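You operate a simulated robot arm through the tools that you are given. There is no shell and no other tool. Be economical: measure what you need, move in short steps, check, and stop when the job is done.

Carry out the task below with a simulated two-armed robot. There is one attempt and no reset: what you move stays moved.

Task
Carry cabinet 57's tray to the bench, latch the cabinet and switch it off.
Fine: both hands, lenses stay in; shelf in, door shut.
Where things are to end (x, y in the base frame): grey tray within 0.06 m of [0.77, -1.37].
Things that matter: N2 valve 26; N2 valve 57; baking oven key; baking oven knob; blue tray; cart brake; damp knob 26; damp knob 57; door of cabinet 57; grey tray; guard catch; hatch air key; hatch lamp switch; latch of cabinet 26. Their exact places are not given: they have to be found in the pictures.

Only the result counts: the job must be done as asked and must still hold three seconds after the hand-in. Knocking over, shifting, dropping, spilling or breaking anything else fails it.

Robot
Two 7-joint arms with two-finger parallel grippers on one trunk, on a base that drives. Base frame: it is fixed to the floor where the robot stands at the start and does not move with it; the origin is under the middle of the robot, x ahead of it, y to its left, z up. Readings come in m, rad, newtons and seconds.
The left shoulder is at the start at [0.07, 0.133, 1.201], the right one opposite. With the tool pointing down near the work surface each hand reaches from about 0.1 to 0.64 m from the robot's upright axis, wherever it stands, measured 20 degrees to its own side. Places, roughly: N2 valve 26 [0.6, -0.1, 2]; N2 valve 57 [0.6, -0.4, 2]; baking oven key [0.7, -0.9, 1.1]; baking oven knob [0.7, -0.7, 1.2]; cart brake [-0.8, 0.8, 0.7]; damp knob 26 [0.6, 0.3, 1.4]; damp knob 57 [0.6, -0.3, 1.4]; door of cabinet 57 [0.6, -0.3, 0.7]; guard catch [0.6, 0.8, 2]; hatch air key [0.6, -1.8, 1.5]; hatch lamp switch [0.6, -2.2, 1.5]; latch of cabinet 26 [0.5, 0.1, 1]; latch of cabinet 57 [0.5, 0, 1]; shelf guard [0.7, 1, 1.8]; sliding shelf 57 [0.9, -0.3, 0.8]; switch of cabinet 26 [0.6, 0.1, 1.4]. Payload 1.57 kg a hand.
Tool frame (each hand has its own): the origin (TCP) lies between the finger pads and is the grasp point; the fingertips stand 0.03 m ahead of it; z points along the fingers, y is the line along which they close. The gripper opens to 0.08 m. The fingers are 0.017 m wide and 0.012 m thick; the gripper's body (0.04 by 0.082 m) begins 0.08 m behind the TCP.
Orientation is that of the tool frame in the base frame, as [roll, pitch, yaw] about the fixed x, y, z axes, in that order (R = Rz(yaw) Ry(pitch) Rx(roll)). With the fingers straight down and closing along the base's y, the tool's x points along the base's -x, its y along +y and its z along -z.

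Tools
- The arms move only by the tool play_rows. It takes "left_targets", "right_targets" or both (then of equal length, played together; a hand with none holds still); each is one flat list of numbers, 6 for each row, row after row: the shift along the base's x, y, z in units of 100 mm (1.0 is 100 mm), then the turn, a rotation vector about the base's x, y, z in units of 60 degrees (1.0 is 60 degrees). In form: [x, y, z, rx, ry, rz, x, y, z, rx, ry, rz, ...]. A call has 1 to 8 rows; each row is the pose to reach, as a shift and turn from the pose commanded when the call began. "left_gripper" and "right_gripper" are, for a hand that has rows, the closure in counts, from 0 (fully open) to 255 (shut), set as the call begins (left out, the last holds). A call with a number of a shift or a turn outside -1 to 1 is refused whole. A row lasts 0.2 s, in which the tool goes at most 0.05 m and 0.15 rad; a call with a longer step from one row to the next is refused whole, and so is a gripper value outside its range. A pose out of reach is approached as far as the arm can. The call stops where the force on the tool passes 40 N (or 10 N more than at its start, if that is more) or the arm is blocked; 0.2 s more then pass. The fingers move at their own pace (about 0.153 m/s each) and stop on an object; they squeeze with about 36 N. The grip force told is the motor's: it shows also when the fingers shut on nothing. Time passes only in rows, and 0.2 s behind the last, so rows that repeat a pose let the fingers close. It gives the time, the measured TCP pose, the force on the tool (base axes), the opening and the grip force at its end, in the units of the frame above (readings bear some noise), with the torque about the TCP (base axes, N m) and any sound that the robot's microphone picked up.
- Cameras (640 x 400 px; columns grow to the right, rows downward): "scene" is now at [0.1154, -0.0577, 1.4306]; the picture's right is [-0.68, -0.74, 0.00], its down [-0.48, 0.44, -0.76] and it looks along [0.56, -0.52, -0.65] (base axes); focal length 234 px, centre (320, 200). "left" rides on the left gripper at [0.072, 0.007, -0.122] in its tool frame; the picture's right is [-0.09, 1.00, 0.00], its down [-0.84, -0.08, -0.54] and it looks along [-0.54, -0.05, 0.84] (tool axes); focal length 238 px, centre (320, 200). "right" rides on the right gripper at [0.072, -0.007, -0.122] in its tool frame; the picture's right is [0.09, 1.00, 0.00], its down [-0.84, 0.08, -0.54] and it looks along [-0.54, 0.05, 0.84] (tool axes); focal length 238 px, centre (320, 200).
- get_image(camera): a new picture of that camera. No time passes.
- move_column(by): slides the trunk up (or, below 0, down) by that many m; the arms and the scene camera ride with it, the base frame stays. It gives what a move gives, with no picture.
- drive_base(legs): drives the robot by 1 to 6 legs, each [ahead, left, turn to the left] in m, m and rad, along the robot's own axes; the way and the turn of a leg run together, so that a leg with both is an arc; at most 1.5 m and 3.142 rad a leg. The arms and the cameras ride along, it lands a little off, and it stops where it bumps. It gives what a move gives.
- pan_tilt(pan, tilt): turns the head with the scene camera to pan (to the left, within 1.501 rad either way) and tilt (down, from -0.506 to 1.204), counted from straight ahead of the robot. It gives what a move gives.
- point_at(camera, pixels): for up to 12 pixels [column, row] of the newest picture of that camera ("zoom" is the newest enlarged one), the place [x, y, z] in the base frame of the surface seen there, good to about 0.003 m, but the place of the scene camera against the robot may be out by one fixed shift of up to 0.012 m in any direction. No time passes.
- enlarge(camera, box): a new picture of the part [left, top, right, bottom] of that camera's present view, enlarged. No time passes.
- sign_off(): hands the job in; it is judged then, once.

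Go step by step. Measure first, check grasps and placings, and put right what went wrong. The budget is 80 turns and 70 pictures, counting those below and the enlarged ones. Unless the task says otherwise, let go and move clear before handing in, and close with one line.

The tools are called after "Request:" by a JSON object that holds its "op" and its "data". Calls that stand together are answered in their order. play_rows: Moves the arms, as the interface text tells. Its arguments: {"type":"object","properties":{"left_targets":{"type":"array"},"left_gripper":{"type":"number"},"right_targets":{"type":"array"},"right_gripper":{"type":"number"}},"required":[]} The other tools are called the same way: move_column (by) slides the trunk up or down; drive_base (legs) drives the base; pan_tilt (pan, tilt) turns the head that bears the scene camera; get_image (camera) takes a picture; point_at (camera, pixels) gives the place of the surface under pixels of a picture; enlarge (camera, box) takes an enlarged picture of a part of a camera's view; sign_off () hands the job in.

At the start:

```text
time: 0.0
left_tcp_pos: [0.4488, -0.0361, 1.1497]
left_ee_rot: [3.141, 0.002, -3.139]
left_force: [-0.3, 0.6, 0.2]
left_torque: [-0.04, -0.03, 0.0]
left_width: 0.08
left_gripper_force: 0.1
right_tcp_pos: [0.3011, -0.4485, 1.1492]
right_ee_rot: [-3.141, 0.001, 3.142]
right_force: [-0.4, 0.3, -0.1]
right_torque: [0.04, 0.02, -0.02]
right_width: 0.0802
right_gripper_force: 0.1
trunk travel left (down, up): [-0.775, 0.165]
robot x, y, heading: [-0.0017, -0.0031, -0.007]
head pan, tilt: [-0.744, 0.705]
```

scene: 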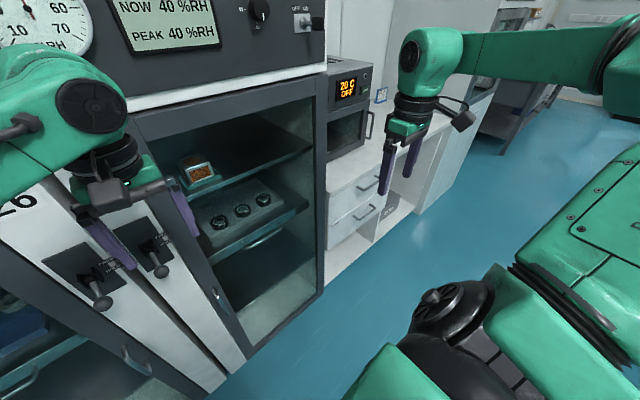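
right: 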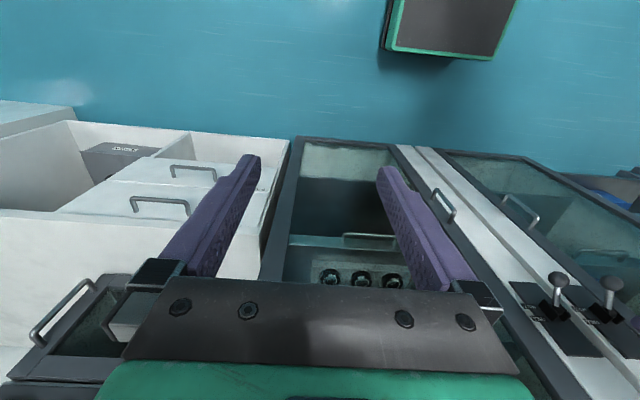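
left: 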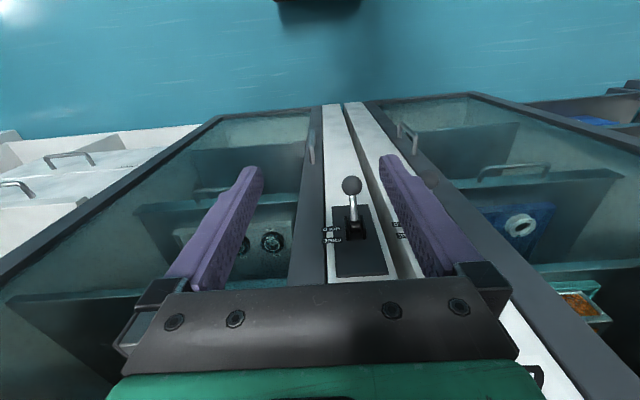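

The start pictures show cabinet 57 with a glass door, a grey tray with three lenses at about (240,220) on the sliding shelf, and two latch levers at left. I'll look closer at the cabinet and the surroundings.

Request:
{"op": "enlarge", "data": {"camera": "scene", "box": [0, 120, 340, 400]}}

Request:
{"op": "point_at", "data": {"camera": "scene", "pixels": [[240, 210], [222, 222], [264, 198], [216, 293], [265, 238], [97, 290], [158, 262], [320, 300], [245, 365], [135, 115], [325, 65], [345, 175]]}}

Request:
{"op": "enlarge", "data": {"camera": "scene", "box": [0, 0, 340, 120]}}

```text
1.43 times, centred on (170, 260) of scene
```

zoom: 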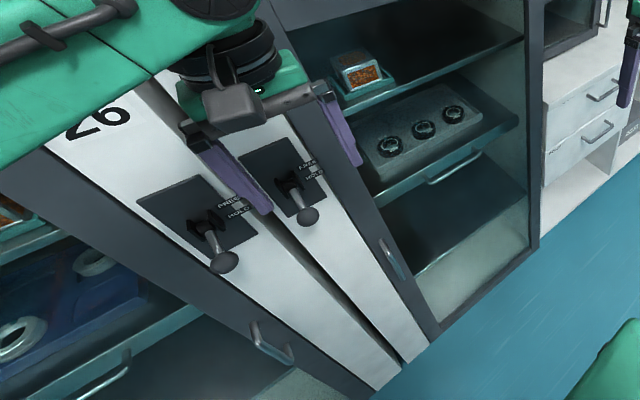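

```text
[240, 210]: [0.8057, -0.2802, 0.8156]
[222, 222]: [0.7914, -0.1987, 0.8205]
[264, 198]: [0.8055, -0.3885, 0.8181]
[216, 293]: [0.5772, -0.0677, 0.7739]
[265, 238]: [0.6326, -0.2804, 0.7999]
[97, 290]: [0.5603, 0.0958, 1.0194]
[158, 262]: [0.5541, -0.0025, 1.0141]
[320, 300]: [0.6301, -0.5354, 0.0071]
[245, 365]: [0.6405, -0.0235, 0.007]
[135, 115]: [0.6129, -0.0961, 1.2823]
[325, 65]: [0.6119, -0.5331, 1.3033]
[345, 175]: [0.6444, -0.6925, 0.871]
```

```text
1.88 times, centred on (170, 60) of scene
```

zoom: 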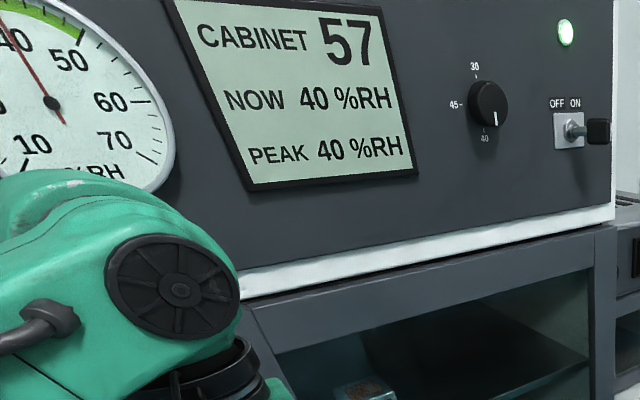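

The lever of cabinet 57 is near [0.554, 0, 1.014], and the tray top is near [0.80, -0.28, 0.82]. I'll read the latch labels and look right towards the bench.

Request:
{"op": "enlarge", "data": {"camera": "left", "box": [270, 150, 430, 290]}}

Request:
{"op": "pan_tilt", "data": {"pan": -1.2, "tilt": 0.35}}

Request:
{"op": "get_image", "data": {"camera": "scene"}}

```text
2.86 times, centred on (350, 220) of left
```

zoom: 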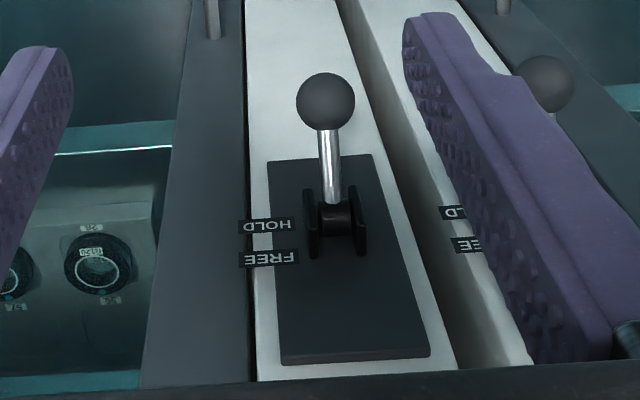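

```text
time: 0.9
left_tcp_pos: [0.448, -0.0361, 1.1501]
left_ee_rot: [-3.141, -0.001, -3.139]
left_force: [-0.3, -0.2, -0.4]
left_torque: [0.03, 0.02, 0.0]
left_width: 0.0801
left_gripper_force: 0.1
right_tcp_pos: [0.3004, -0.4482, 1.1497]
right_ee_rot: [3.141, 0.0, -3.141]
right_force: [-0.4, -0.3, 0.5]
right_torque: [0.0, -0.02, 0.0]
right_width: 0.0801
right_gripper_force: 0.0
trunk travel left (down, up): [-0.775, 0.165]
robot x, y, heading: [0.0002, 0.0004, -0.002]
head pan, tilt: [-1.201, 0.351]
```

```text
63 pictures are left
```

scene: 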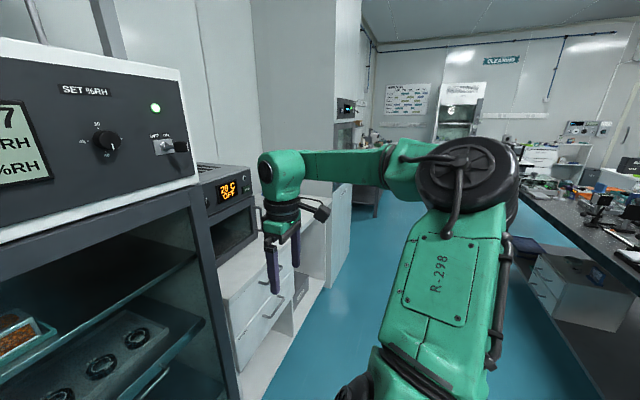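

Lever 57 currently points down at HOLD; FREE is above. I'll probe geometry on the right side.

Request:
{"op": "point_at", "data": {"camera": "scene", "pixels": [[240, 270], [295, 300], [310, 240], [340, 210], [300, 130], [350, 100], [365, 190], [340, 250], [330, 160], [180, 147], [240, 380], [222, 255]]}}

Request:
{"op": "enlarge", "data": {"camera": "scene", "box": [40, 80, 240, 200]}}

Request:
{"op": "enlarge", "data": {"camera": "scene", "box": [220, 70, 400, 280]}}

```text
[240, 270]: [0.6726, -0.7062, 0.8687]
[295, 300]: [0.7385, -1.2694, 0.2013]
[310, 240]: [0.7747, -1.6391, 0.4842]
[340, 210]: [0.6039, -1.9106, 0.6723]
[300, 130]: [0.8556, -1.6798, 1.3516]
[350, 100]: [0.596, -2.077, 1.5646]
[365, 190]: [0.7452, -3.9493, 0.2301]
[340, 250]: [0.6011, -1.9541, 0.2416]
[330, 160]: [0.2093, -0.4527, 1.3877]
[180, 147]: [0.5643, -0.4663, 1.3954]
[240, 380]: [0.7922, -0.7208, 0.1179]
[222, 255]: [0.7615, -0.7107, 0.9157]
```

```text
3.20 times, centred on (140, 140) of scene
```

zoom: 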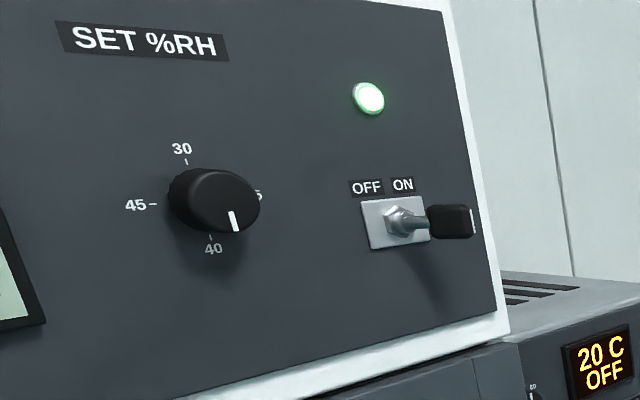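

```text
1.90 times, centred on (310, 175) of scene
```

zoom: 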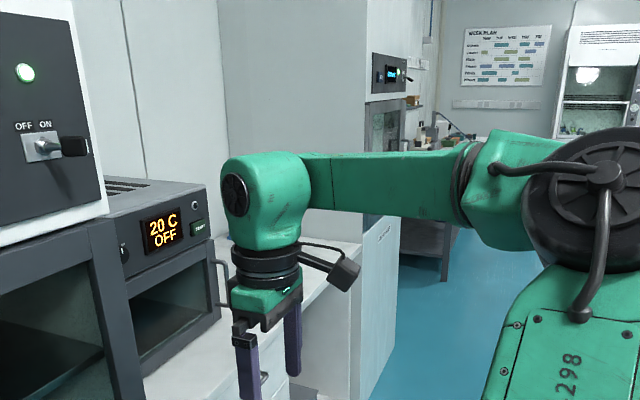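

The switch toggle points right (ON). Now I measure lever and handles from the hand cameras, which lack the scene shift.

Request:
{"op": "get_image", "data": {"camera": "left"}}

Request:
{"op": "point_at", "data": {"camera": "left", "pixels": [[352, 186], [353, 206], [354, 222], [340, 240], [312, 150], [312, 135], [345, 270], [260, 245], [305, 300], [208, 190], [295, 125], [410, 140]]}}

Request:
{"op": "get_image", "data": {"camera": "right"}}

Request:
{"op": "point_at", "data": {"camera": "right", "pixels": [[325, 278], [360, 278], [393, 282], [368, 236], [345, 235], [395, 236], [435, 190], [453, 222], [420, 262], [295, 265], [362, 262], [395, 150]]}}

Request:
{"op": "enlarge", "data": {"camera": "right", "box": [260, 130, 480, 300]}}

```text
60 pictures are left
```

left: 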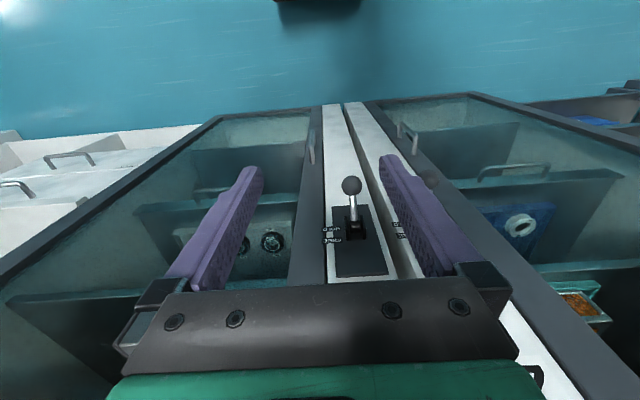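

```text
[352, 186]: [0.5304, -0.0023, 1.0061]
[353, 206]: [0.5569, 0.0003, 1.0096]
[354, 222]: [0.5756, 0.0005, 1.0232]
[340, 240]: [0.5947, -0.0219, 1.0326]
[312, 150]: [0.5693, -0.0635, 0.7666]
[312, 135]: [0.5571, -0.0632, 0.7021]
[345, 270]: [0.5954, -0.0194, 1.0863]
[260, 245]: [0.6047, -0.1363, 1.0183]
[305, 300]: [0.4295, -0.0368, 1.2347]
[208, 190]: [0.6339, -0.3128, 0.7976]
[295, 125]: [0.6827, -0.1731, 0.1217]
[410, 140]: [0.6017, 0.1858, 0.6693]
```

```text
59 pictures are left
```

right: 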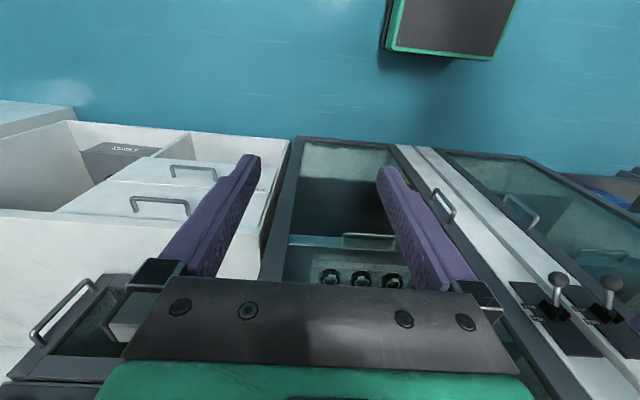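

```text
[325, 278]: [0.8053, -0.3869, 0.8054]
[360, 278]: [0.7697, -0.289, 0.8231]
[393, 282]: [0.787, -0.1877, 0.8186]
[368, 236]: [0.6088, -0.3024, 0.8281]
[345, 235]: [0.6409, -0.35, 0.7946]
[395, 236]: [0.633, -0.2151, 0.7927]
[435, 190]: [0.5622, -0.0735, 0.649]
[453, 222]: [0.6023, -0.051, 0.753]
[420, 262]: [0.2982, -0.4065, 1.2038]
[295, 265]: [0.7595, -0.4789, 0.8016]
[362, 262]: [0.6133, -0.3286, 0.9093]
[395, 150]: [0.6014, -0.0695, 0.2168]
```

```text
2.35 times, centred on (370, 215) of right
```

zoom: 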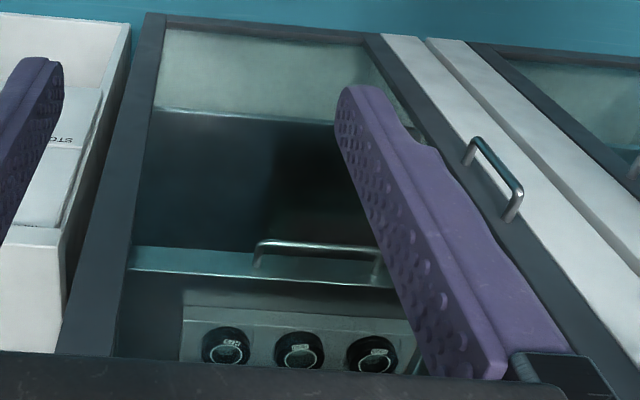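

Lever ball 57 is at about [0.53, -0.002, 1.006] and the door handle bar at about [0.56, -0.065, 0.65–0.77]. I'll bring the left hand over the ball.

Request:
{"op": "play_rows", "data": {"left_targets": [0.4, 0.17, -0.2, 0, 0, 0, 0.8, 0.35, -0.3, 0, 0, 0, 0.8, 0.35, -0.7, 0, 0, 0, 0.8, 0.35, -0.7, 0, 0, 0], "left_gripper": 0}}

Request:
{"op": "get_image", "data": {"camera": "left"}}

Request:
{"op": "point_at", "data": {"camera": "left", "pixels": [[320, 225], [320, 240]]}}

```text
time: 1.9
left_tcp_pos: [0.5284, -0.0015, 1.0796]
left_ee_rot: [-3.141, 0.001, -3.141]
left_force: [0.8, 0.5, 0.5]
left_torque: [0.03, -0.03, -0.01]
left_width: 0.08
left_gripper_force: 0.1
right_tcp_pos: [0.3011, -0.4483, 1.149]
right_ee_rot: [-3.14, -0.001, 3.142]
right_force: [-0.3, -0.6, -0.6]
right_torque: [-0.03, -0.01, 0.03]
right_width: 0.08
right_gripper_force: 0.0
trunk travel left (down, up): [-0.775, 0.165]
robot x, y, heading: [0.0011, 0.0008, -0.004]
head pan, tilt: [-1.201, 0.351]
```

```text
57 pictures are left
```

left: 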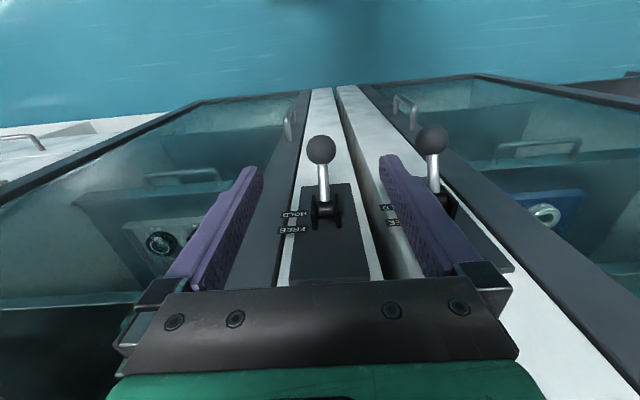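

```text
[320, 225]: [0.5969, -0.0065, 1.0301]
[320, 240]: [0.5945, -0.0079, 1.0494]
```

Request:
{"op": "point_at", "data": {"camera": "left", "pixels": [[321, 150], [321, 142], [321, 160], [323, 185], [432, 140]]}}

```text
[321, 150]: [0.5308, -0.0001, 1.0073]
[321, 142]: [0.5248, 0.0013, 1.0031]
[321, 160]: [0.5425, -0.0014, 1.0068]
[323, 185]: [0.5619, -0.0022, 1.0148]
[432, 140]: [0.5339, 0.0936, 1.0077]
```

Ball centre is about [0.537, 0, 0.995]; I go down astride it and close.

Request:
{"op": "play_rows", "data": {"left_targets": [0.08, 0, -0.4, 0, 0, 0, 0.08, 0, -0.82, 0, 0, 0, 0.08, 0, -0.82, 0, 0, 0], "left_gripper": 50}}

Request:
{"op": "play_rows", "data": {"left_targets": [0, 0, 0, 0, 0, 0, 0, 0, 0, 0, 0, 0, 0, 0, 0, 0, 0, 0], "left_gripper": 255}}

Request:
{"op": "get_image", "data": {"camera": "left"}}

```text
time: 2.7
left_tcp_pos: [0.5363, -0.001, 0.9976]
left_ee_rot: [-3.141, 0.001, -3.14]
left_force: [-0.4, 1.0, -0.3]
left_torque: [0.02, -0.04, -0.02]
left_width: 0.0646
left_gripper_force: 0.0
right_tcp_pos: [0.301, -0.4487, 1.1506]
right_ee_rot: [3.141, 0.003, 3.141]
right_force: [0.4, 0.0, 0.1]
right_torque: [-0.04, 0.01, -0.01]
right_width: 0.08
right_gripper_force: 0.0
trunk travel left (down, up): [-0.775, 0.165]
robot x, y, heading: [-0.0013, -0.0007, 0.001]
head pan, tilt: [-1.201, 0.351]
```

```text
time: 3.5
left_tcp_pos: [0.5372, -0.0006, 0.9974]
left_ee_rot: [-3.142, -0.001, -3.138]
left_force: [-1.1, 1.2, -1.4]
left_torque: [0.04, 0.07, -0.01]
left_width: 0.027
left_gripper_force: 37.7
right_tcp_pos: [0.3012, -0.4471, 1.1487]
right_ee_rot: [-3.141, 0.0, -3.141]
right_force: [-0.5, -0.3, 0.1]
right_torque: [-0.02, 0.01, 0.01]
right_width: 0.0799
right_gripper_force: 0.1
trunk travel left (down, up): [-0.775, 0.165]
robot x, y, heading: [0.001, 0.0007, -0.003]
head pan, tilt: [-1.201, 0.351]
```

```text
56 pictures are left
```

left: 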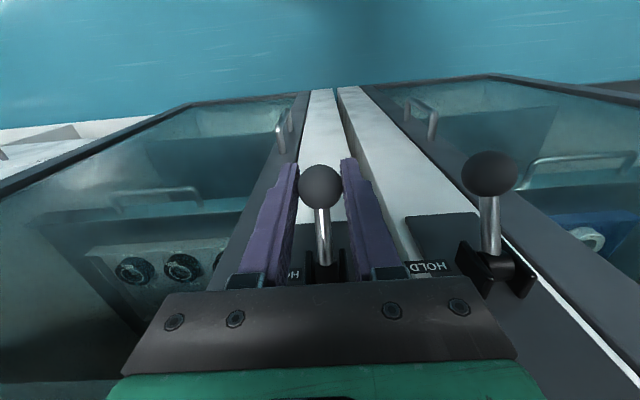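

Ball is held (27 mm). I lift it along a small arc towards FREE.

Request:
{"op": "play_rows", "data": {"left_targets": [-0.04, 0, 0.13, 0, 0, 0, -0.05, 0, 0.26, 0, 0, 0, -0.03, 0, 0.4, 0, 0, 0, 0.02, 0, 0.52, 0, 0, 0, 0.02, 0, 0.52, 0, 0, 0]}}

Request:
{"op": "get_image", "data": {"camera": "left"}}

```text
time: 4.7
left_tcp_pos: [0.5364, -0.0016, 1.0503]
left_ee_rot: [-3.141, -0.001, 3.141]
left_force: [-12.9, 0.7, -15.2]
left_torque: [0.01, 1.12, 0.0]
left_width: 0.0269
left_gripper_force: 38.0
right_tcp_pos: [0.2991, -0.4464, 1.1502]
right_ee_rot: [-3.141, -0.001, -3.141]
right_force: [0.7, 0.0, -0.2]
right_torque: [-0.02, 0.02, 0.01]
right_width: 0.0801
right_gripper_force: 0.1
trunk travel left (down, up): [-0.775, 0.165]
robot x, y, heading: [-0.0016, -0.0013, 0.003]
head pan, tilt: [-1.201, 0.351]
```

```text
55 pictures are left
```

left: 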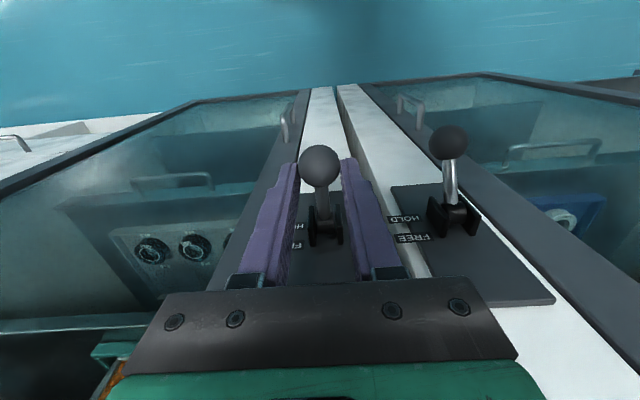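

The lever is up at its stop (about 15 N resisting). I let go and rise.

Request:
{"op": "play_rows", "data": {"left_targets": [0, 0, 0, 0, 0, 0, 0, 0, 0, 0, 0, 0, 0, 0, 0.4, 0, 0, 0, -0.3, 0, 0.8, 0, 0, 0, -0.7, -0.2, 0.8, 0, 0, 0], "left_gripper": 50}}

Request:
{"op": "enlarge", "data": {"camera": "left", "box": [270, 100, 470, 290]}}

```text
time: 5.9
left_tcp_pos: [0.4661, -0.0209, 1.1299]
left_ee_rot: [-3.141, 0.0, -3.14]
left_force: [-0.9, -0.4, -0.5]
left_torque: [0.0, 0.0, -0.02]
left_width: 0.0644
left_gripper_force: 0.1
right_tcp_pos: [0.3007, -0.4494, 1.1492]
right_ee_rot: [3.14, 0.001, 3.141]
right_force: [-0.7, 0.5, -0.3]
right_torque: [0.01, 0.01, 0.01]
right_width: 0.08
right_gripper_force: 0.1
trunk travel left (down, up): [-0.775, 0.165]
robot x, y, heading: [-0.0009, 0.0005, -0.003]
head pan, tilt: [-1.201, 0.351]
```

```text
2.11 times, centred on (370, 195) of left
```

zoom: 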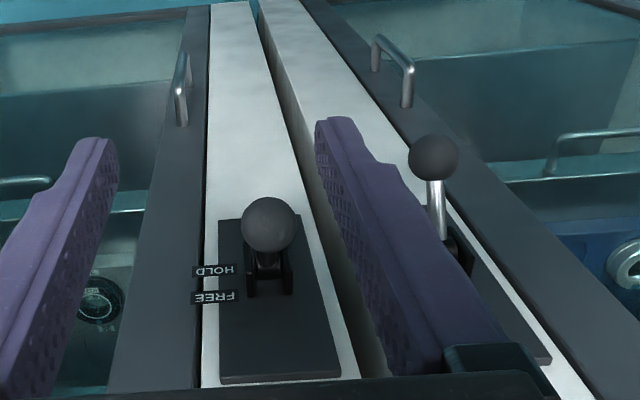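

Lever 57 now sits at FREE. To keep clear of the swinging door, I stand 0.2 m further left, lower the trunk, and will open the door with the right hand.

Request:
{"op": "drive_base", "data": {"legs": [[0, 0.2, 0]]}}

Request:
{"op": "move_column", "data": {"by": -0.2}}

Request:
{"op": "pan_tilt", "data": {"pan": -0.6, "tilt": 0.6}}

Request:
{"op": "get_image", "data": {"camera": "right"}}

Request:
{"op": "get_image", "data": {"camera": "scene"}}

```text
time: 7.5
left_tcp_pos: [0.4673, 0.1774, 1.1283]
left_ee_rot: [3.14, 0.001, -3.139]
left_force: [-0.8, -0.5, 0.4]
left_torque: [0.05, 0.0, -0.01]
left_width: 0.0642
left_gripper_force: 0.1
right_tcp_pos: [0.3013, -0.2504, 1.1485]
right_ee_rot: [3.14, 0.001, 3.141]
right_force: [-0.5, 0.2, 0.4]
right_torque: [0.02, -0.02, 0.0]
right_width: 0.08
right_gripper_force: 0.0
trunk travel left (down, up): [-0.775, 0.165]
robot x, y, heading: [0.0006, 0.1988, -0.001]
head pan, tilt: [-1.201, 0.351]
```

```text
time: 9.7
left_tcp_pos: [0.4688, 0.1802, 0.9291]
left_ee_rot: [3.141, -0.001, -3.139]
left_force: [0.3, -0.7, 0.1]
left_torque: [0.02, 0.01, -0.04]
left_width: 0.0643
left_gripper_force: 0.1
right_tcp_pos: [0.3019, -0.2481, 0.95]
right_ee_rot: [3.142, 0.001, 3.141]
right_force: [-0.1, 0.8, -0.3]
right_torque: [0.01, 0.01, 0.01]
right_width: 0.0801
right_gripper_force: 0.1
trunk travel left (down, up): [-0.575, 0.365]
robot x, y, heading: [0.0004, 0.1991, 0.002]
head pan, tilt: [-1.201, 0.351]
```

```text
time: 10.7
left_tcp_pos: [0.4679, 0.1794, 0.9287]
left_ee_rot: [3.14, 0.0, -3.141]
left_force: [-0.7, 0.1, 0.3]
left_torque: [-0.01, -0.01, 0.03]
left_width: 0.0641
left_gripper_force: 0.1
right_tcp_pos: [0.3026, -0.2479, 0.9505]
right_ee_rot: [3.14, 0.002, 3.141]
right_force: [-0.3, 0.8, 0.0]
right_torque: [-0.03, 0.01, 0.02]
right_width: 0.08
right_gripper_force: 0.1
trunk travel left (down, up): [-0.575, 0.365]
robot x, y, heading: [0.001, 0.2009, 0.004]
head pan, tilt: [-0.6, 0.6]
```

```text
53 pictures are left
```

right: 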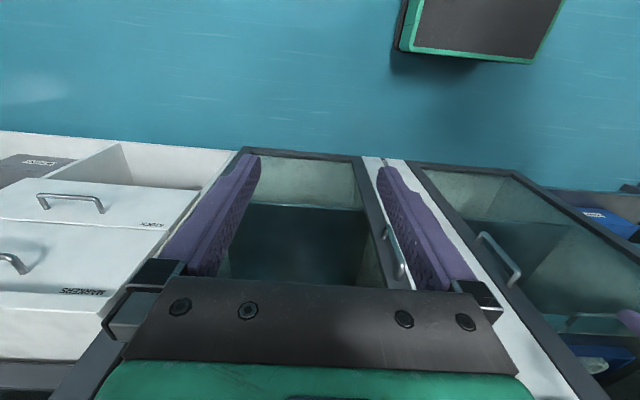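

```text
52 pictures are left
```

scene: 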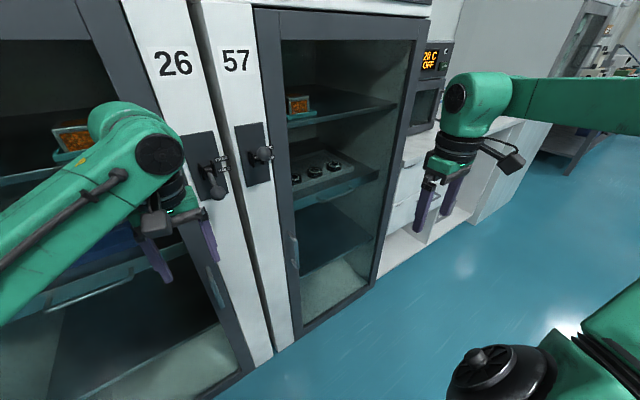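

The handle bar shows at (392,255) in the right picture, and the base shows at (490,370) in the scene; I measure both.

Request:
{"op": "point_at", "data": {"camera": "right", "pixels": [[386, 235], [394, 250], [401, 268], [393, 270], [410, 284]]}}

Request:
{"op": "point_at", "data": {"camera": "scene", "pixels": [[294, 245], [296, 262], [490, 360], [460, 390], [310, 175], [330, 200], [420, 40], [375, 285], [257, 15]]}}

Request:
{"op": "enlarge", "data": {"camera": "scene", "box": [230, 70, 430, 320]}}

```text
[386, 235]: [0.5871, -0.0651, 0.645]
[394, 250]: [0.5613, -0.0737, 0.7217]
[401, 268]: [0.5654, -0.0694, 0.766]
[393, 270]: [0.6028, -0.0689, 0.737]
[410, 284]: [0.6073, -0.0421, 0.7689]
```

```text
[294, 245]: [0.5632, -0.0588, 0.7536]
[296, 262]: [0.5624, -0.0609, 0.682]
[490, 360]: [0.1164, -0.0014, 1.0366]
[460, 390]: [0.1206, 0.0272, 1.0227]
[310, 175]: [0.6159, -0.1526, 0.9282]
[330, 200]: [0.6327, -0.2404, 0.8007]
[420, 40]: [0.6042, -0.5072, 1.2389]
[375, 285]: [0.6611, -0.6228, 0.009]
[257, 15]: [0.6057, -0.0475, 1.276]
```

```text
1.60 times, centred on (330, 195) of scene
```

zoom: 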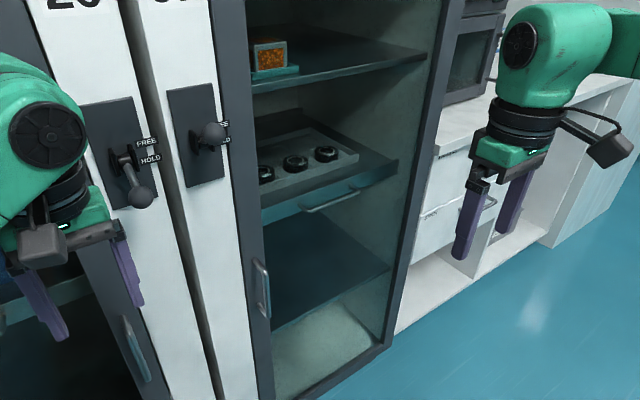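

Bar centre is about [0.566, -0.068], z 0.65–0.77. I bring the right hand above it in stages.

Request:
{"op": "play_rows", "data": {"right_targets": [0.35, 0.23, 0, 0, 0, 0, 0.7, 0.46, 0, 0, 0, 0, 1.0, 0.7, 0, 0, 0, 0], "right_gripper": 0}}

Request:
{"op": "play_rows", "data": {"right_targets": [0.35, 0.23, 0, 0, 0, 0, 0.7, 0.46, 0, 0, 0, 0, 1.0, 0.7, 0, 0, 0, 0]}}

Request:
{"op": "play_rows", "data": {"right_targets": [0.3, 0.2, -0.3, 0, 0, 0, 0.62, 0.4, -0.5, 0, 0, 0, 0.62, 0.4, -0.9, 0, 0, 0]}}

Request:
{"op": "get_image", "data": {"camera": "right"}}

```text
time: 11.5
left_tcp_pos: [0.4695, 0.1805, 0.9297]
left_ee_rot: [-3.139, -0.001, -3.141]
left_force: [-0.5, -0.6, -0.2]
left_torque: [0.0, 0.01, -0.01]
left_width: 0.0645
left_gripper_force: 0.0
right_tcp_pos: [0.4031, -0.1771, 0.9495]
right_ee_rot: [3.141, 0.001, 3.141]
right_force: [1.0, -0.2, -0.3]
right_torque: [-0.02, -0.01, 0.0]
right_width: 0.08
right_gripper_force: 0.0
trunk travel left (down, up): [-0.575, 0.365]
robot x, y, heading: [0.0014, 0.1987, -0.003]
head pan, tilt: [-0.6, 0.6]
```

```text
time: 12.3
left_tcp_pos: [0.4695, 0.1797, 0.9291]
left_ee_rot: [3.141, -0.002, -3.141]
left_force: [-0.9, -0.3, -0.6]
left_torque: [-0.03, -0.01, 0.02]
left_width: 0.0644
left_gripper_force: 0.0
right_tcp_pos: [0.5037, -0.1244, 0.9499]
right_ee_rot: [3.138, -0.002, -3.138]
right_force: [0.4, -0.2, -0.4]
right_torque: [0.02, 0.02, 0.03]
right_width: 0.0799
right_gripper_force: 0.1
right hand out of reach, approached as far as the arm can: row 3
trunk travel left (down, up): [-0.575, 0.365]
robot x, y, heading: [0.0011, 0.2008, -0.0]
head pan, tilt: [-0.6, 0.6]
```

```text
time: 13.1
left_tcp_pos: [0.4629, 0.1796, 0.9325]
left_ee_rot: [-3.14, 0.007, 3.14]
left_force: [-0.4, -0.3, -0.1]
left_torque: [0.02, 0.0, -0.02]
left_width: 0.0644
left_gripper_force: 0.0
right_tcp_pos: [0.5617, -0.1182, 0.8645]
right_ee_rot: [3.138, 0.007, -3.138]
right_force: [-18.1, -0.8, 9.3]
right_torque: [-0.08, -1.85, -0.31]
right_width: 0.0799
right_gripper_force: 0.0
right hand out of reach, approached as far as the arm can: row 1, 2, 3
trunk travel left (down, up): [-0.575, 0.365]
robot x, y, heading: [-0.0003, 0.2034, 0.001]
head pan, tilt: [-0.6, 0.6]
```

```text
50 pictures are left
```

right: 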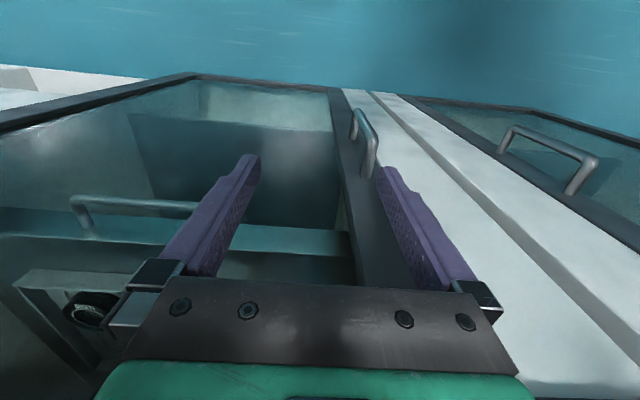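

The body of the vertical gripper touches the door frame (force -18 N in x), so I'll back off and tilt the hand 45° forward, which also gains reach.

Request:
{"op": "play_rows", "data": {"right_targets": [-0.4, 0, 0, 0, 0, 0, -0.8, 0, 0, 0, -0.125, 0, -0.8, 0, 0, 0, -0.25, 0, -0.8, 0, 0, 0, -0.375, 0, -0.8, 0, 0, 0, -0.5, 0, -0.8, 0, 0, 0, -0.625, 0, -0.8, 0, 0, 0, -0.75, 0, -0.8, 0, 0, 0, -0.75, 0]}}

Request:
{"op": "get_image", "data": {"camera": "right"}}

```text
time: 14.9
left_tcp_pos: [0.4685, 0.1794, 0.93]
left_ee_rot: [-3.142, 0.001, -3.14]
left_force: [0.8, -0.4, 0.3]
left_torque: [0.0, -0.01, -0.01]
left_width: 0.0641
left_gripper_force: 0.1
right_tcp_pos: [0.4872, -0.1191, 0.8604]
right_ee_rot: [3.141, 0.785, -3.141]
right_force: [-0.3, -0.5, -0.1]
right_torque: [-0.01, 0.01, -0.01]
right_width: 0.0799
right_gripper_force: 0.1
right hand out of reach, approached as far as the arm can: row 1, 2
trunk travel left (down, up): [-0.575, 0.365]
robot x, y, heading: [-0.0004, 0.2013, -0.0]
head pan, tilt: [-0.6, 0.6]
```

```text
49 pictures are left
```

right: 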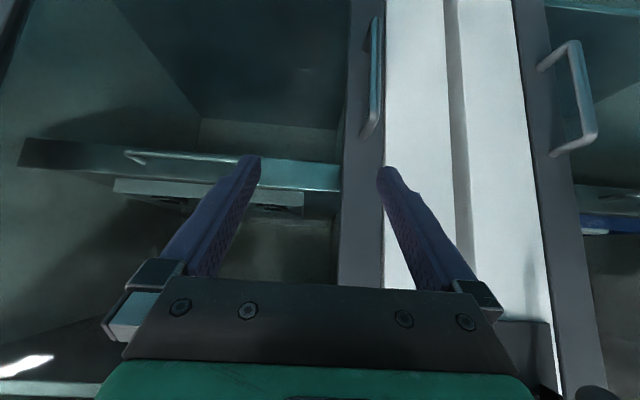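

Tilted and clear. Now I align in y and lower, before going forward onto the bar.

Request:
{"op": "play_rows", "data": {"right_targets": [0, 0.3, -0.35, 0, 0, 0, 0, 0.51, -0.7, 0, 0, 0, 0, 0.51, -1.0, 0, 0, 0]}}

Request:
{"op": "play_rows", "data": {"right_targets": [0, 0, -0.4, 0, 0, 0, 0.2, 0, -0.4, 0, 0, 0, 0.2, 0, -0.4, 0, 0, 0]}}

Request:
{"op": "get_image", "data": {"camera": "right"}}

```text
time: 15.7
left_tcp_pos: [0.4677, 0.1793, 0.9293]
left_ee_rot: [3.141, -0.001, -3.14]
left_force: [-0.3, 0.4, 0.5]
left_torque: [0.0, 0.0, 0.02]
left_width: 0.0643
left_gripper_force: 0.1
right_tcp_pos: [0.4867, -0.0682, 0.7584]
right_ee_rot: [3.14, 0.783, 3.139]
right_force: [-0.4, 0.2, -0.3]
right_torque: [0.01, -0.05, 0.01]
right_width: 0.0803
right_gripper_force: 0.1
trunk travel left (down, up): [-0.575, 0.365]
robot x, y, heading: [-0.0005, 0.199, -0.001]
head pan, tilt: [-0.6, 0.6]
```

```text
time: 16.5
left_tcp_pos: [0.4678, 0.1789, 0.9285]
left_ee_rot: [3.14, -0.001, -3.14]
left_force: [-0.3, -0.1, -0.4]
left_torque: [0.02, 0.01, 0.0]
left_width: 0.0643
left_gripper_force: 0.0
right_tcp_pos: [0.5076, -0.0679, 0.7195]
right_ee_rot: [3.142, 0.785, 3.14]
right_force: [-0.2, -0.1, 0.6]
right_torque: [0.05, 0.0, 0.03]
right_width: 0.0799
right_gripper_force: 0.0
trunk travel left (down, up): [-0.575, 0.365]
robot x, y, heading: [0.0015, 0.2027, 0.004]
head pan, tilt: [-0.6, 0.6]
```

```text
48 pictures are left
```

right: 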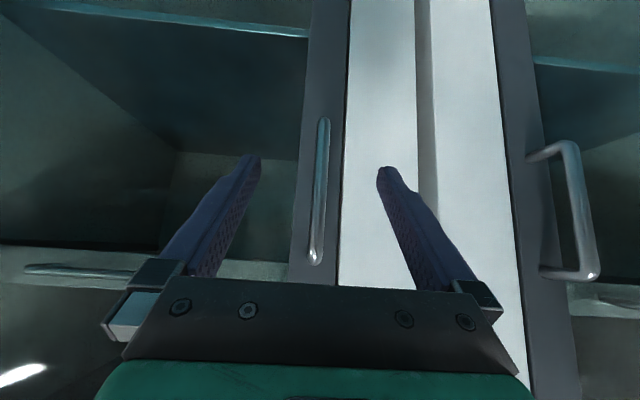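

The bar runs centrally between the fingers at (320,190). I move 5.5 cm forward and close.

Request:
{"op": "play_rows", "data": {"right_targets": [0.28, 0, 0, 0, 0, 0, 0.56, 0, 0, 0, 0, 0, 0.56, 0, 0, 0, 0, 0]}}

Request:
{"op": "play_rows", "data": {"right_targets": [0, 0, 0, 0, 0, 0, 0, 0, 0, 0, 0, 0, 0, 0, 0, 0, 0, 0], "right_gripper": 255}}

Request:
{"op": "get_image", "data": {"camera": "right"}}

```text
time: 17.3
left_tcp_pos: [0.4679, 0.1805, 0.9297]
left_ee_rot: [-3.141, 0.0, -3.141]
left_force: [-0.3, 0.3, -0.8]
left_torque: [0.0, -0.06, 0.02]
left_width: 0.0645
left_gripper_force: 0.1
right_tcp_pos: [0.563, -0.0683, 0.7196]
right_ee_rot: [-3.141, 0.788, -3.142]
right_force: [-0.7, -0.4, 0.0]
right_torque: [0.01, 0.01, 0.03]
right_width: 0.0801
right_gripper_force: 0.0
trunk travel left (down, up): [-0.575, 0.365]
robot x, y, heading: [0.0006, 0.2011, -0.001]
head pan, tilt: [-0.6, 0.6]
```

```text
time: 18.1
left_tcp_pos: [0.4683, 0.182, 0.9288]
left_ee_rot: [-3.139, 0.002, -3.139]
left_force: [0.5, -0.3, 0.0]
left_torque: [0.04, 0.01, 0.02]
left_width: 0.0645
left_gripper_force: 0.0
right_tcp_pos: [0.5632, -0.0664, 0.7195]
right_ee_rot: [-3.141, 0.782, -3.137]
right_force: [-0.5, 7.5, -3.6]
right_torque: [0.06, -0.12, 0.0]
right_width: 0.0118
right_gripper_force: 29.3
trunk travel left (down, up): [-0.575, 0.365]
robot x, y, heading: [-0.0006, 0.2034, 0.001]
head pan, tilt: [-0.6, 0.6]
```

```text
47 pictures are left
```

right: 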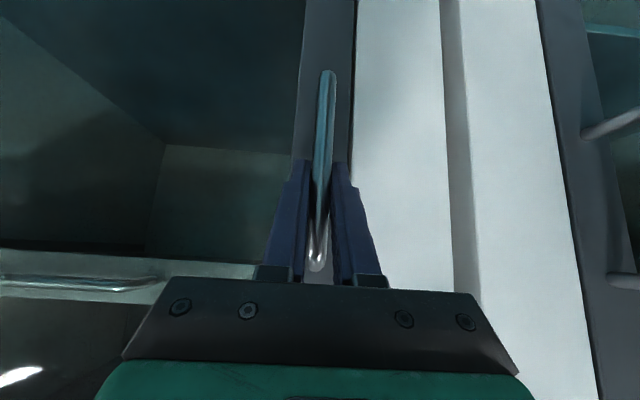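

The bar is gripped (12 mm). I start the pull along an arc about a hinge assumed near [0.608, -0.522], first 0.2 rad.

Request:
{"op": "play_rows", "data": {"right_targets": [-0.452, -0.068, 0, 0, 0, 0.0955, -0.895, -0.18, 0, 0, 0, 0.191, -0.895, -0.18, 0, 0, 0, 0.191]}}

Request:
{"op": "get_image", "data": {"camera": "scene"}}

```text
time: 18.9
left_tcp_pos: [0.4695, 0.1828, 0.9282]
left_ee_rot: [-3.138, -0.002, -3.139]
left_force: [0.4, -0.2, -0.8]
left_torque: [-0.03, 0.01, 0.02]
left_width: 0.0643
left_gripper_force: 0.1
right_tcp_pos: [0.4739, -0.0835, 0.7202]
right_ee_rot: [3.141, 0.781, -2.939]
right_force: [-4.6, 16.0, -9.2]
right_torque: [0.17, -0.64, 0.08]
right_width: 0.0119
right_gripper_force: 29.4
trunk travel left (down, up): [-0.575, 0.365]
robot x, y, heading: [-0.0008, 0.1987, -0.002]
head pan, tilt: [-0.6, 0.6]
```

```text
46 pictures are left
```

scene: 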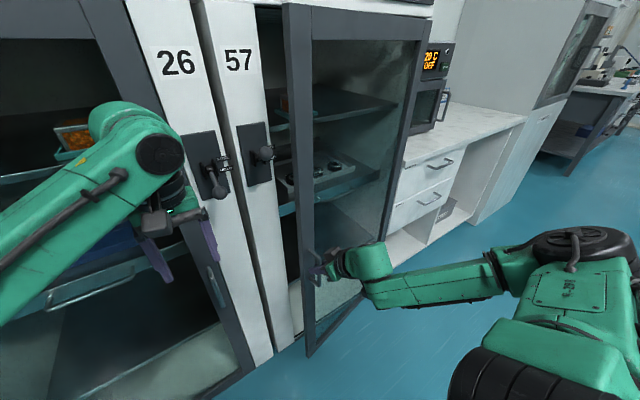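

The door follows. I continue to 0.6 rad in two calls with a slightly corrected arc.

Request:
{"op": "play_rows", "data": {"right_targets": [-0.434, -0.12, 0, 0, 0, 0.0955, -0.851, -0.3, 0, 0, 0, 0.191]}}

Request:
{"op": "play_rows", "data": {"right_targets": [-0.396, -0.23, 0, 0, 0, 0.0955, -0.767, -0.499, 0, 0, 0, 0.191]}}

```text
time: 19.5
left_tcp_pos: [0.4666, 0.18, 0.929]
left_ee_rot: [-3.139, 0.002, -3.141]
left_force: [-0.9, -0.1, -0.1]
left_torque: [0.01, 0.03, 0.0]
left_width: 0.0647
left_gripper_force: 0.0
right_tcp_pos: [0.3871, -0.1164, 0.7193]
right_ee_rot: [3.139, 0.781, -2.746]
right_force: [-2.4, 3.5, 3.3]
right_torque: [-0.18, 0.4, -0.13]
right_width: 0.0121
right_gripper_force: 29.1
trunk travel left (down, up): [-0.575, 0.365]
robot x, y, heading: [-0.0013, 0.2012, -0.001]
head pan, tilt: [-0.6, 0.6]
```

```text
time: 20.1
left_tcp_pos: [0.4677, 0.1816, 0.9298]
left_ee_rot: [3.141, 0.0, -3.14]
left_force: [-0.6, -0.2, -0.2]
left_torque: [0.01, 0.02, 0.04]
left_width: 0.0646
left_gripper_force: 0.1
right_tcp_pos: [0.3099, -0.1646, 0.7209]
right_ee_rot: [3.14, 0.786, -2.542]
right_force: [-5.8, 6.2, 0.7]
right_torque: [-0.39, 0.25, -0.14]
right_width: 0.012
right_gripper_force: 29.4
trunk travel left (down, up): [-0.575, 0.365]
robot x, y, heading: [-0.001, 0.2022, 0.001]
head pan, tilt: [-0.6, 0.6]
```

Forces are small and the arc fits. On to 1.1 rad.

Request:
{"op": "play_rows", "data": {"right_targets": [-0.343, -0.304, 0, 0, 0, 0.0955, -0.653, -0.641, 0, 0, 0, 0.191]}}

Request:
{"op": "play_rows", "data": {"right_targets": [-0.276, -0.366, 0, 0, 0, 0.0955, -0.513, -0.758, 0, 0, 0, 0.191]}}

Request:
{"op": "get_image", "data": {"camera": "scene"}}

```text
time: 20.7
left_tcp_pos: [0.4674, 0.1804, 0.9295]
left_ee_rot: [-3.139, 0.002, -3.14]
left_force: [-0.6, 0.1, 0.5]
left_torque: [0.0, 0.01, -0.04]
left_width: 0.0643
left_gripper_force: 0.1
right_tcp_pos: [0.2424, -0.2285, 0.7195]
right_ee_rot: [-3.141, 0.789, -2.339]
right_force: [-9.8, 6.9, -1.1]
right_torque: [-0.08, 0.02, -0.14]
right_width: 0.0116
right_gripper_force: 28.7
trunk travel left (down, up): [-0.575, 0.365]
robot x, y, heading: [-0.0026, 0.197, -0.001]
head pan, tilt: [-0.6, 0.6]
```

```text
time: 21.3
left_tcp_pos: [0.4647, 0.1807, 0.9314]
left_ee_rot: [-3.141, 0.005, 3.141]
left_force: [-0.5, 0.2, -1.0]
left_torque: [0.01, 0.0, 0.0]
left_width: 0.0645
left_gripper_force: 0.0
right_tcp_pos: [0.1892, -0.3053, 0.7207]
right_ee_rot: [-3.141, 0.786, -2.138]
right_force: [-25.9, 13.8, -3.0]
right_torque: [0.14, -0.13, -0.11]
right_width: 0.0119
right_gripper_force: 28.9
trunk travel left (down, up): [-0.575, 0.365]
robot x, y, heading: [-0.0015, 0.2004, 0.001]
head pan, tilt: [-0.6, 0.6]
```

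```text
45 pictures are left
```

scene: 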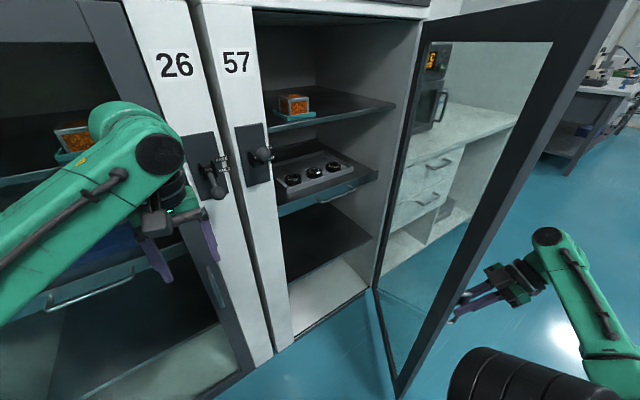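

The door stands at about 57° and the handle hand is nearing the edge of its arc. I let go, back the hand off along the door normal, then drive the base back to bring it round the door edge.

Request:
{"op": "play_rows", "data": {"right_targets": [0, 0, 0, 0, 0, 0, 0, 0, 0, 0, 0, 0, -0.25, -0.38, 0, 0, 0, 0, -0.49, -0.76, 0, 0, 0, 0], "right_gripper": 0}}

Request:
{"op": "pan_tilt", "data": {"pan": -0.8, "tilt": 0.9}}

Request:
{"op": "get_image", "data": {"camera": "scene"}}

```text
time: 22.3
left_tcp_pos: [0.4673, 0.1802, 0.9305]
left_ee_rot: [3.141, 0.001, -3.137]
left_force: [-0.5, -0.2, -0.9]
left_torque: [-0.01, -0.05, 0.01]
left_width: 0.0642
left_gripper_force: 0.2
right_tcp_pos: [0.145, -0.3817, 0.7187]
right_ee_rot: [-3.139, 0.786, -2.14]
right_force: [0.7, -1.0, -0.6]
right_torque: [0.01, -0.01, 0.02]
right_width: 0.0801
right_gripper_force: 0.1
trunk travel left (down, up): [-0.575, 0.365]
robot x, y, heading: [-0.0018, 0.2012, -0.005]
head pan, tilt: [-0.6, 0.6]
```

```text
time: 23.1
left_tcp_pos: [0.4685, 0.1797, 0.928]
left_ee_rot: [-3.141, 0.001, -3.139]
left_force: [-1.4, 0.1, -0.2]
left_torque: [0.06, 0.03, 0.02]
left_width: 0.0642
left_gripper_force: 0.1
right_tcp_pos: [0.1461, -0.3804, 0.7181]
right_ee_rot: [3.141, 0.786, -2.141]
right_force: [1.3, 1.2, -0.9]
right_torque: [-0.02, 0.01, 0.02]
right_width: 0.08
right_gripper_force: 0.0
trunk travel left (down, up): [-0.575, 0.365]
robot x, y, heading: [0.0017, 0.2024, 0.002]
head pan, tilt: [-0.799, 0.901]
```

```text
44 pictures are left
```

scene: 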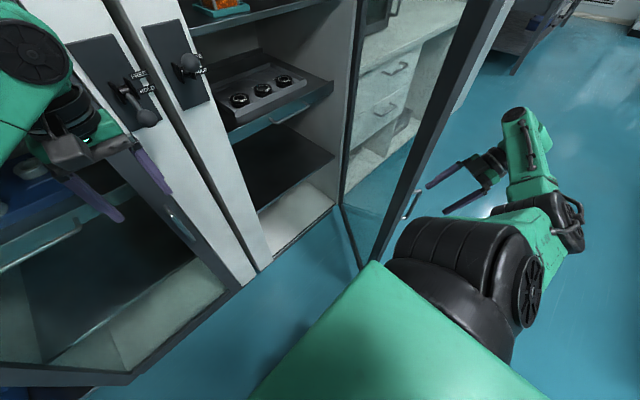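

The hand is clear of the handle. I drive straight back 0.3 m.

Request:
{"op": "drive_base", "data": {"legs": [[-0.3, 0, 0]]}}

Request:
{"op": "get_image", "data": {"camera": "scene"}}

Request:
{"op": "point_at", "data": {"camera": "scene", "pixels": [[240, 130], [400, 160], [420, 120]]}}

```text
time: 25.1
left_tcp_pos: [0.1645, 0.18, 0.9285]
left_ee_rot: [3.142, 0.002, -3.14]
left_force: [-0.7, -0.7, -0.1]
left_torque: [0.03, -0.02, -0.01]
left_width: 0.0642
left_gripper_force: 0.1
right_tcp_pos: [-0.1564, -0.3822, 0.7184]
right_ee_rot: [3.141, 0.786, -2.142]
right_force: [0.1, -0.1, -0.7]
right_torque: [0.01, 0.01, -0.02]
right_width: 0.08
right_gripper_force: 0.1
trunk travel left (down, up): [-0.575, 0.365]
robot x, y, heading: [-0.302, 0.2013, 0.0]
head pan, tilt: [-0.799, 0.901]
```

```text
43 pictures are left
```

scene: 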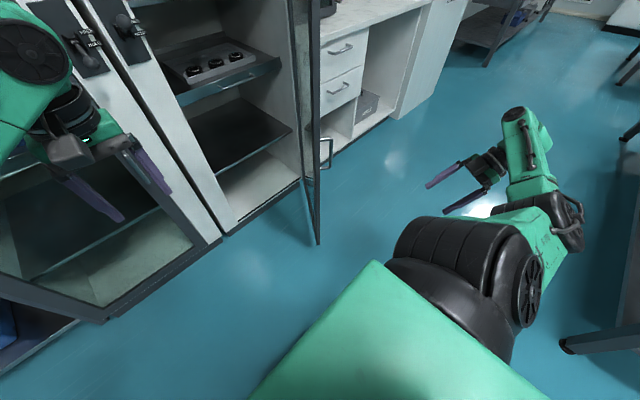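

```text
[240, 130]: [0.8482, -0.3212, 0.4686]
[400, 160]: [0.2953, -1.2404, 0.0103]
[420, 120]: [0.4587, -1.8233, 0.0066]
```

I turn the right hand back to straight-down in front of the robot, and look closely at the tray now that the door is open.

Request:
{"op": "play_rows", "data": {"right_targets": [0.14, 0.14, 0.14, 0, 0, -0.1365, 0.28, 0.28, 0.28, 0, 0, -0.273, 0.42, 0.42, 0.42, 0, 0, -0.4095, 0.56, 0.56, 0.56, 0, 0, -0.546, 0.7, 0.7, 0.7, 0, 0, -0.6825, 0.85, 0.85, 0.85, 0, 0, -0.819, 1, 1, 1, 0, 0, -0.955], "right_gripper": 255}}

Request:
{"op": "play_rows", "data": {"right_targets": [0.16, 0.1, 0.1, 0, 0.125, 0, 0.33, 0.2, 0.2, 0, 0.25, 0, 0.5, 0.2, 0.3, 0, 0.375, 0, 0.66, 0.2, 0.4, 0, 0.5, 0, 0.83, 0.2, 0.5, 0, 0.625, 0, 1, 0.2, 0.6, 0, 0.75, 0]}}

Request:
{"op": "enlarge", "data": {"camera": "scene", "box": [150, 0, 330, 120]}}

Request:
{"op": "point_at", "data": {"camera": "zoom", "pixels": [[140, 270], [120, 235], [300, 150], [395, 180], [245, 225], [400, 230], [130, 180], [280, 120], [150, 300]]}}

```text
time: 26.7
left_tcp_pos: [0.1661, 0.1814, 0.9286]
left_ee_rot: [-3.14, -0.001, -3.141]
left_force: [-0.4, -0.3, -0.3]
left_torque: [-0.01, 0.0, 0.0]
left_width: 0.0641
left_gripper_force: 0.0
right_tcp_pos: [-0.0562, -0.2814, 0.8182]
right_ee_rot: [-3.139, 0.785, 3.138]
right_force: [-0.3, -0.1, -0.6]
right_torque: [-0.04, 0.01, 0.05]
right_width: 0.0
right_gripper_force: 21.6
trunk travel left (down, up): [-0.575, 0.365]
robot x, y, heading: [-0.3004, 0.2005, -0.004]
head pan, tilt: [-0.799, 0.901]
```

```text
time: 28.1
left_tcp_pos: [0.1663, 0.1803, 0.929]
left_ee_rot: [3.142, 0.0, -3.14]
left_force: [-0.2, 0.5, 0.1]
left_torque: [0.0, -0.01, -0.03]
left_width: 0.0646
left_gripper_force: 0.2
right_tcp_pos: [0.0434, -0.261, 0.8784]
right_ee_rot: [-3.141, -0.003, 3.14]
right_force: [-0.2, 0.1, -0.9]
right_torque: [0.0, 0.04, -0.01]
right_width: 0.0
right_gripper_force: 21.5
trunk travel left (down, up): [-0.575, 0.365]
robot x, y, heading: [-0.3029, 0.2044, -0.001]
head pan, tilt: [-0.799, 0.901]
```

```text
3.33 times, centred on (240, 60) of scene
```

zoom: 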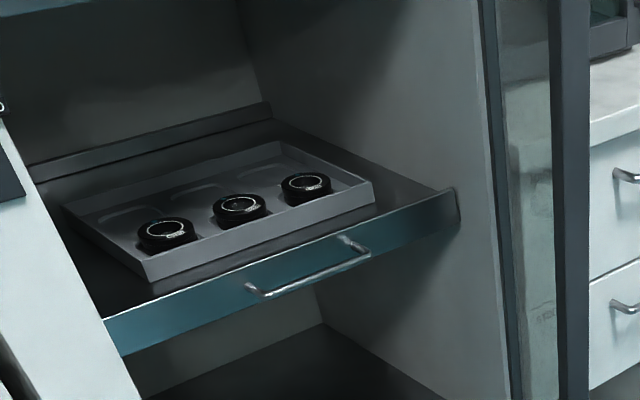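

```text
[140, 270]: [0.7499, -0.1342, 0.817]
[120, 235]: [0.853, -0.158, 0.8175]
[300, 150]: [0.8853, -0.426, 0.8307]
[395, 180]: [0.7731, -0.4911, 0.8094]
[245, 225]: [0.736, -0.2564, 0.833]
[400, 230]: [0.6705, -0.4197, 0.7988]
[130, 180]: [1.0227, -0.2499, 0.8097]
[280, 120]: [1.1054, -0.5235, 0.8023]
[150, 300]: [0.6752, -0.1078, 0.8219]
```

The tray is a shallow pan, about y -0.13 to -0.45, x 0.73 to 0.95, rim z 0.835, on the shelf with a horizontal bar handle. Next I push the door wider from inside: the right fist goes ahead and I drive sideways.

Request:
{"op": "play_rows", "data": {"right_targets": [0.3, 0.35, 0, 0, 0, 0, 0.6, 0.7, 0, 0, 0, 0, 0.7, 1, 0, 0, 0, 0]}}

Request:
{"op": "drive_base", "data": {"legs": [[0.2, 0, 0], [0, -0.25, 0]]}}

Request:
{"op": "get_image", "data": {"camera": "scene"}}

```text
time: 28.9
left_tcp_pos: [0.1652, 0.1809, 0.9304]
left_ee_rot: [-3.141, 0.0, -3.14]
left_force: [0.5, 0.0, 0.3]
left_torque: [-0.02, -0.01, 0.03]
left_width: 0.0642
left_gripper_force: 0.1
right_tcp_pos: [0.1132, -0.1613, 0.8802]
right_ee_rot: [3.142, 0.001, 3.14]
right_force: [0.1, 0.7, -1.2]
right_torque: [-0.02, -0.01, -0.01]
right_width: 0.0
right_gripper_force: 22.0
trunk travel left (down, up): [-0.575, 0.365]
robot x, y, heading: [-0.3063, 0.2032, 0.001]
head pan, tilt: [-0.799, 0.901]
```

```text
time: 31.6
left_tcp_pos: [0.3619, -0.0016, 0.9316]
left_ee_rot: [3.138, 0.003, -3.137]
left_force: [-1.3, -1.0, 0.0]
left_torque: [0.06, 0.0, 0.01]
left_width: 0.0642
left_gripper_force: 0.1
right_tcp_pos: [0.3103, -0.3429, 0.8792]
right_ee_rot: [3.137, 0.005, 3.138]
right_force: [0.4, -0.5, 0.3]
right_torque: [0.06, -0.04, -0.02]
right_width: 0.0
right_gripper_force: 20.9
trunk travel left (down, up): [-0.575, 0.365]
robot x, y, heading: [-0.103, 0.0251, -0.001]
head pan, tilt: [-0.799, 0.901]
stopped in leg 2: the robot was blocked; the commanded pose is now the measured one
```

```text
41 pictures are left
```

scene: 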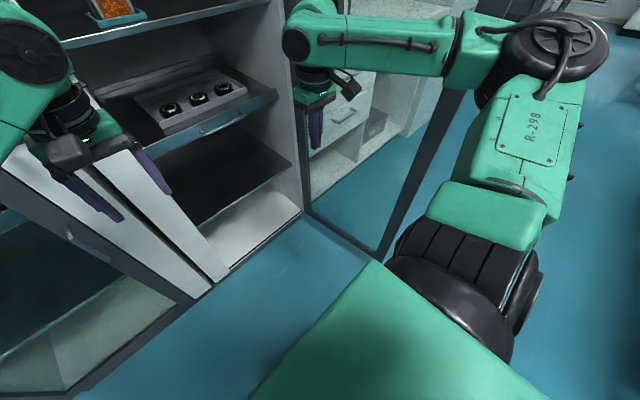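

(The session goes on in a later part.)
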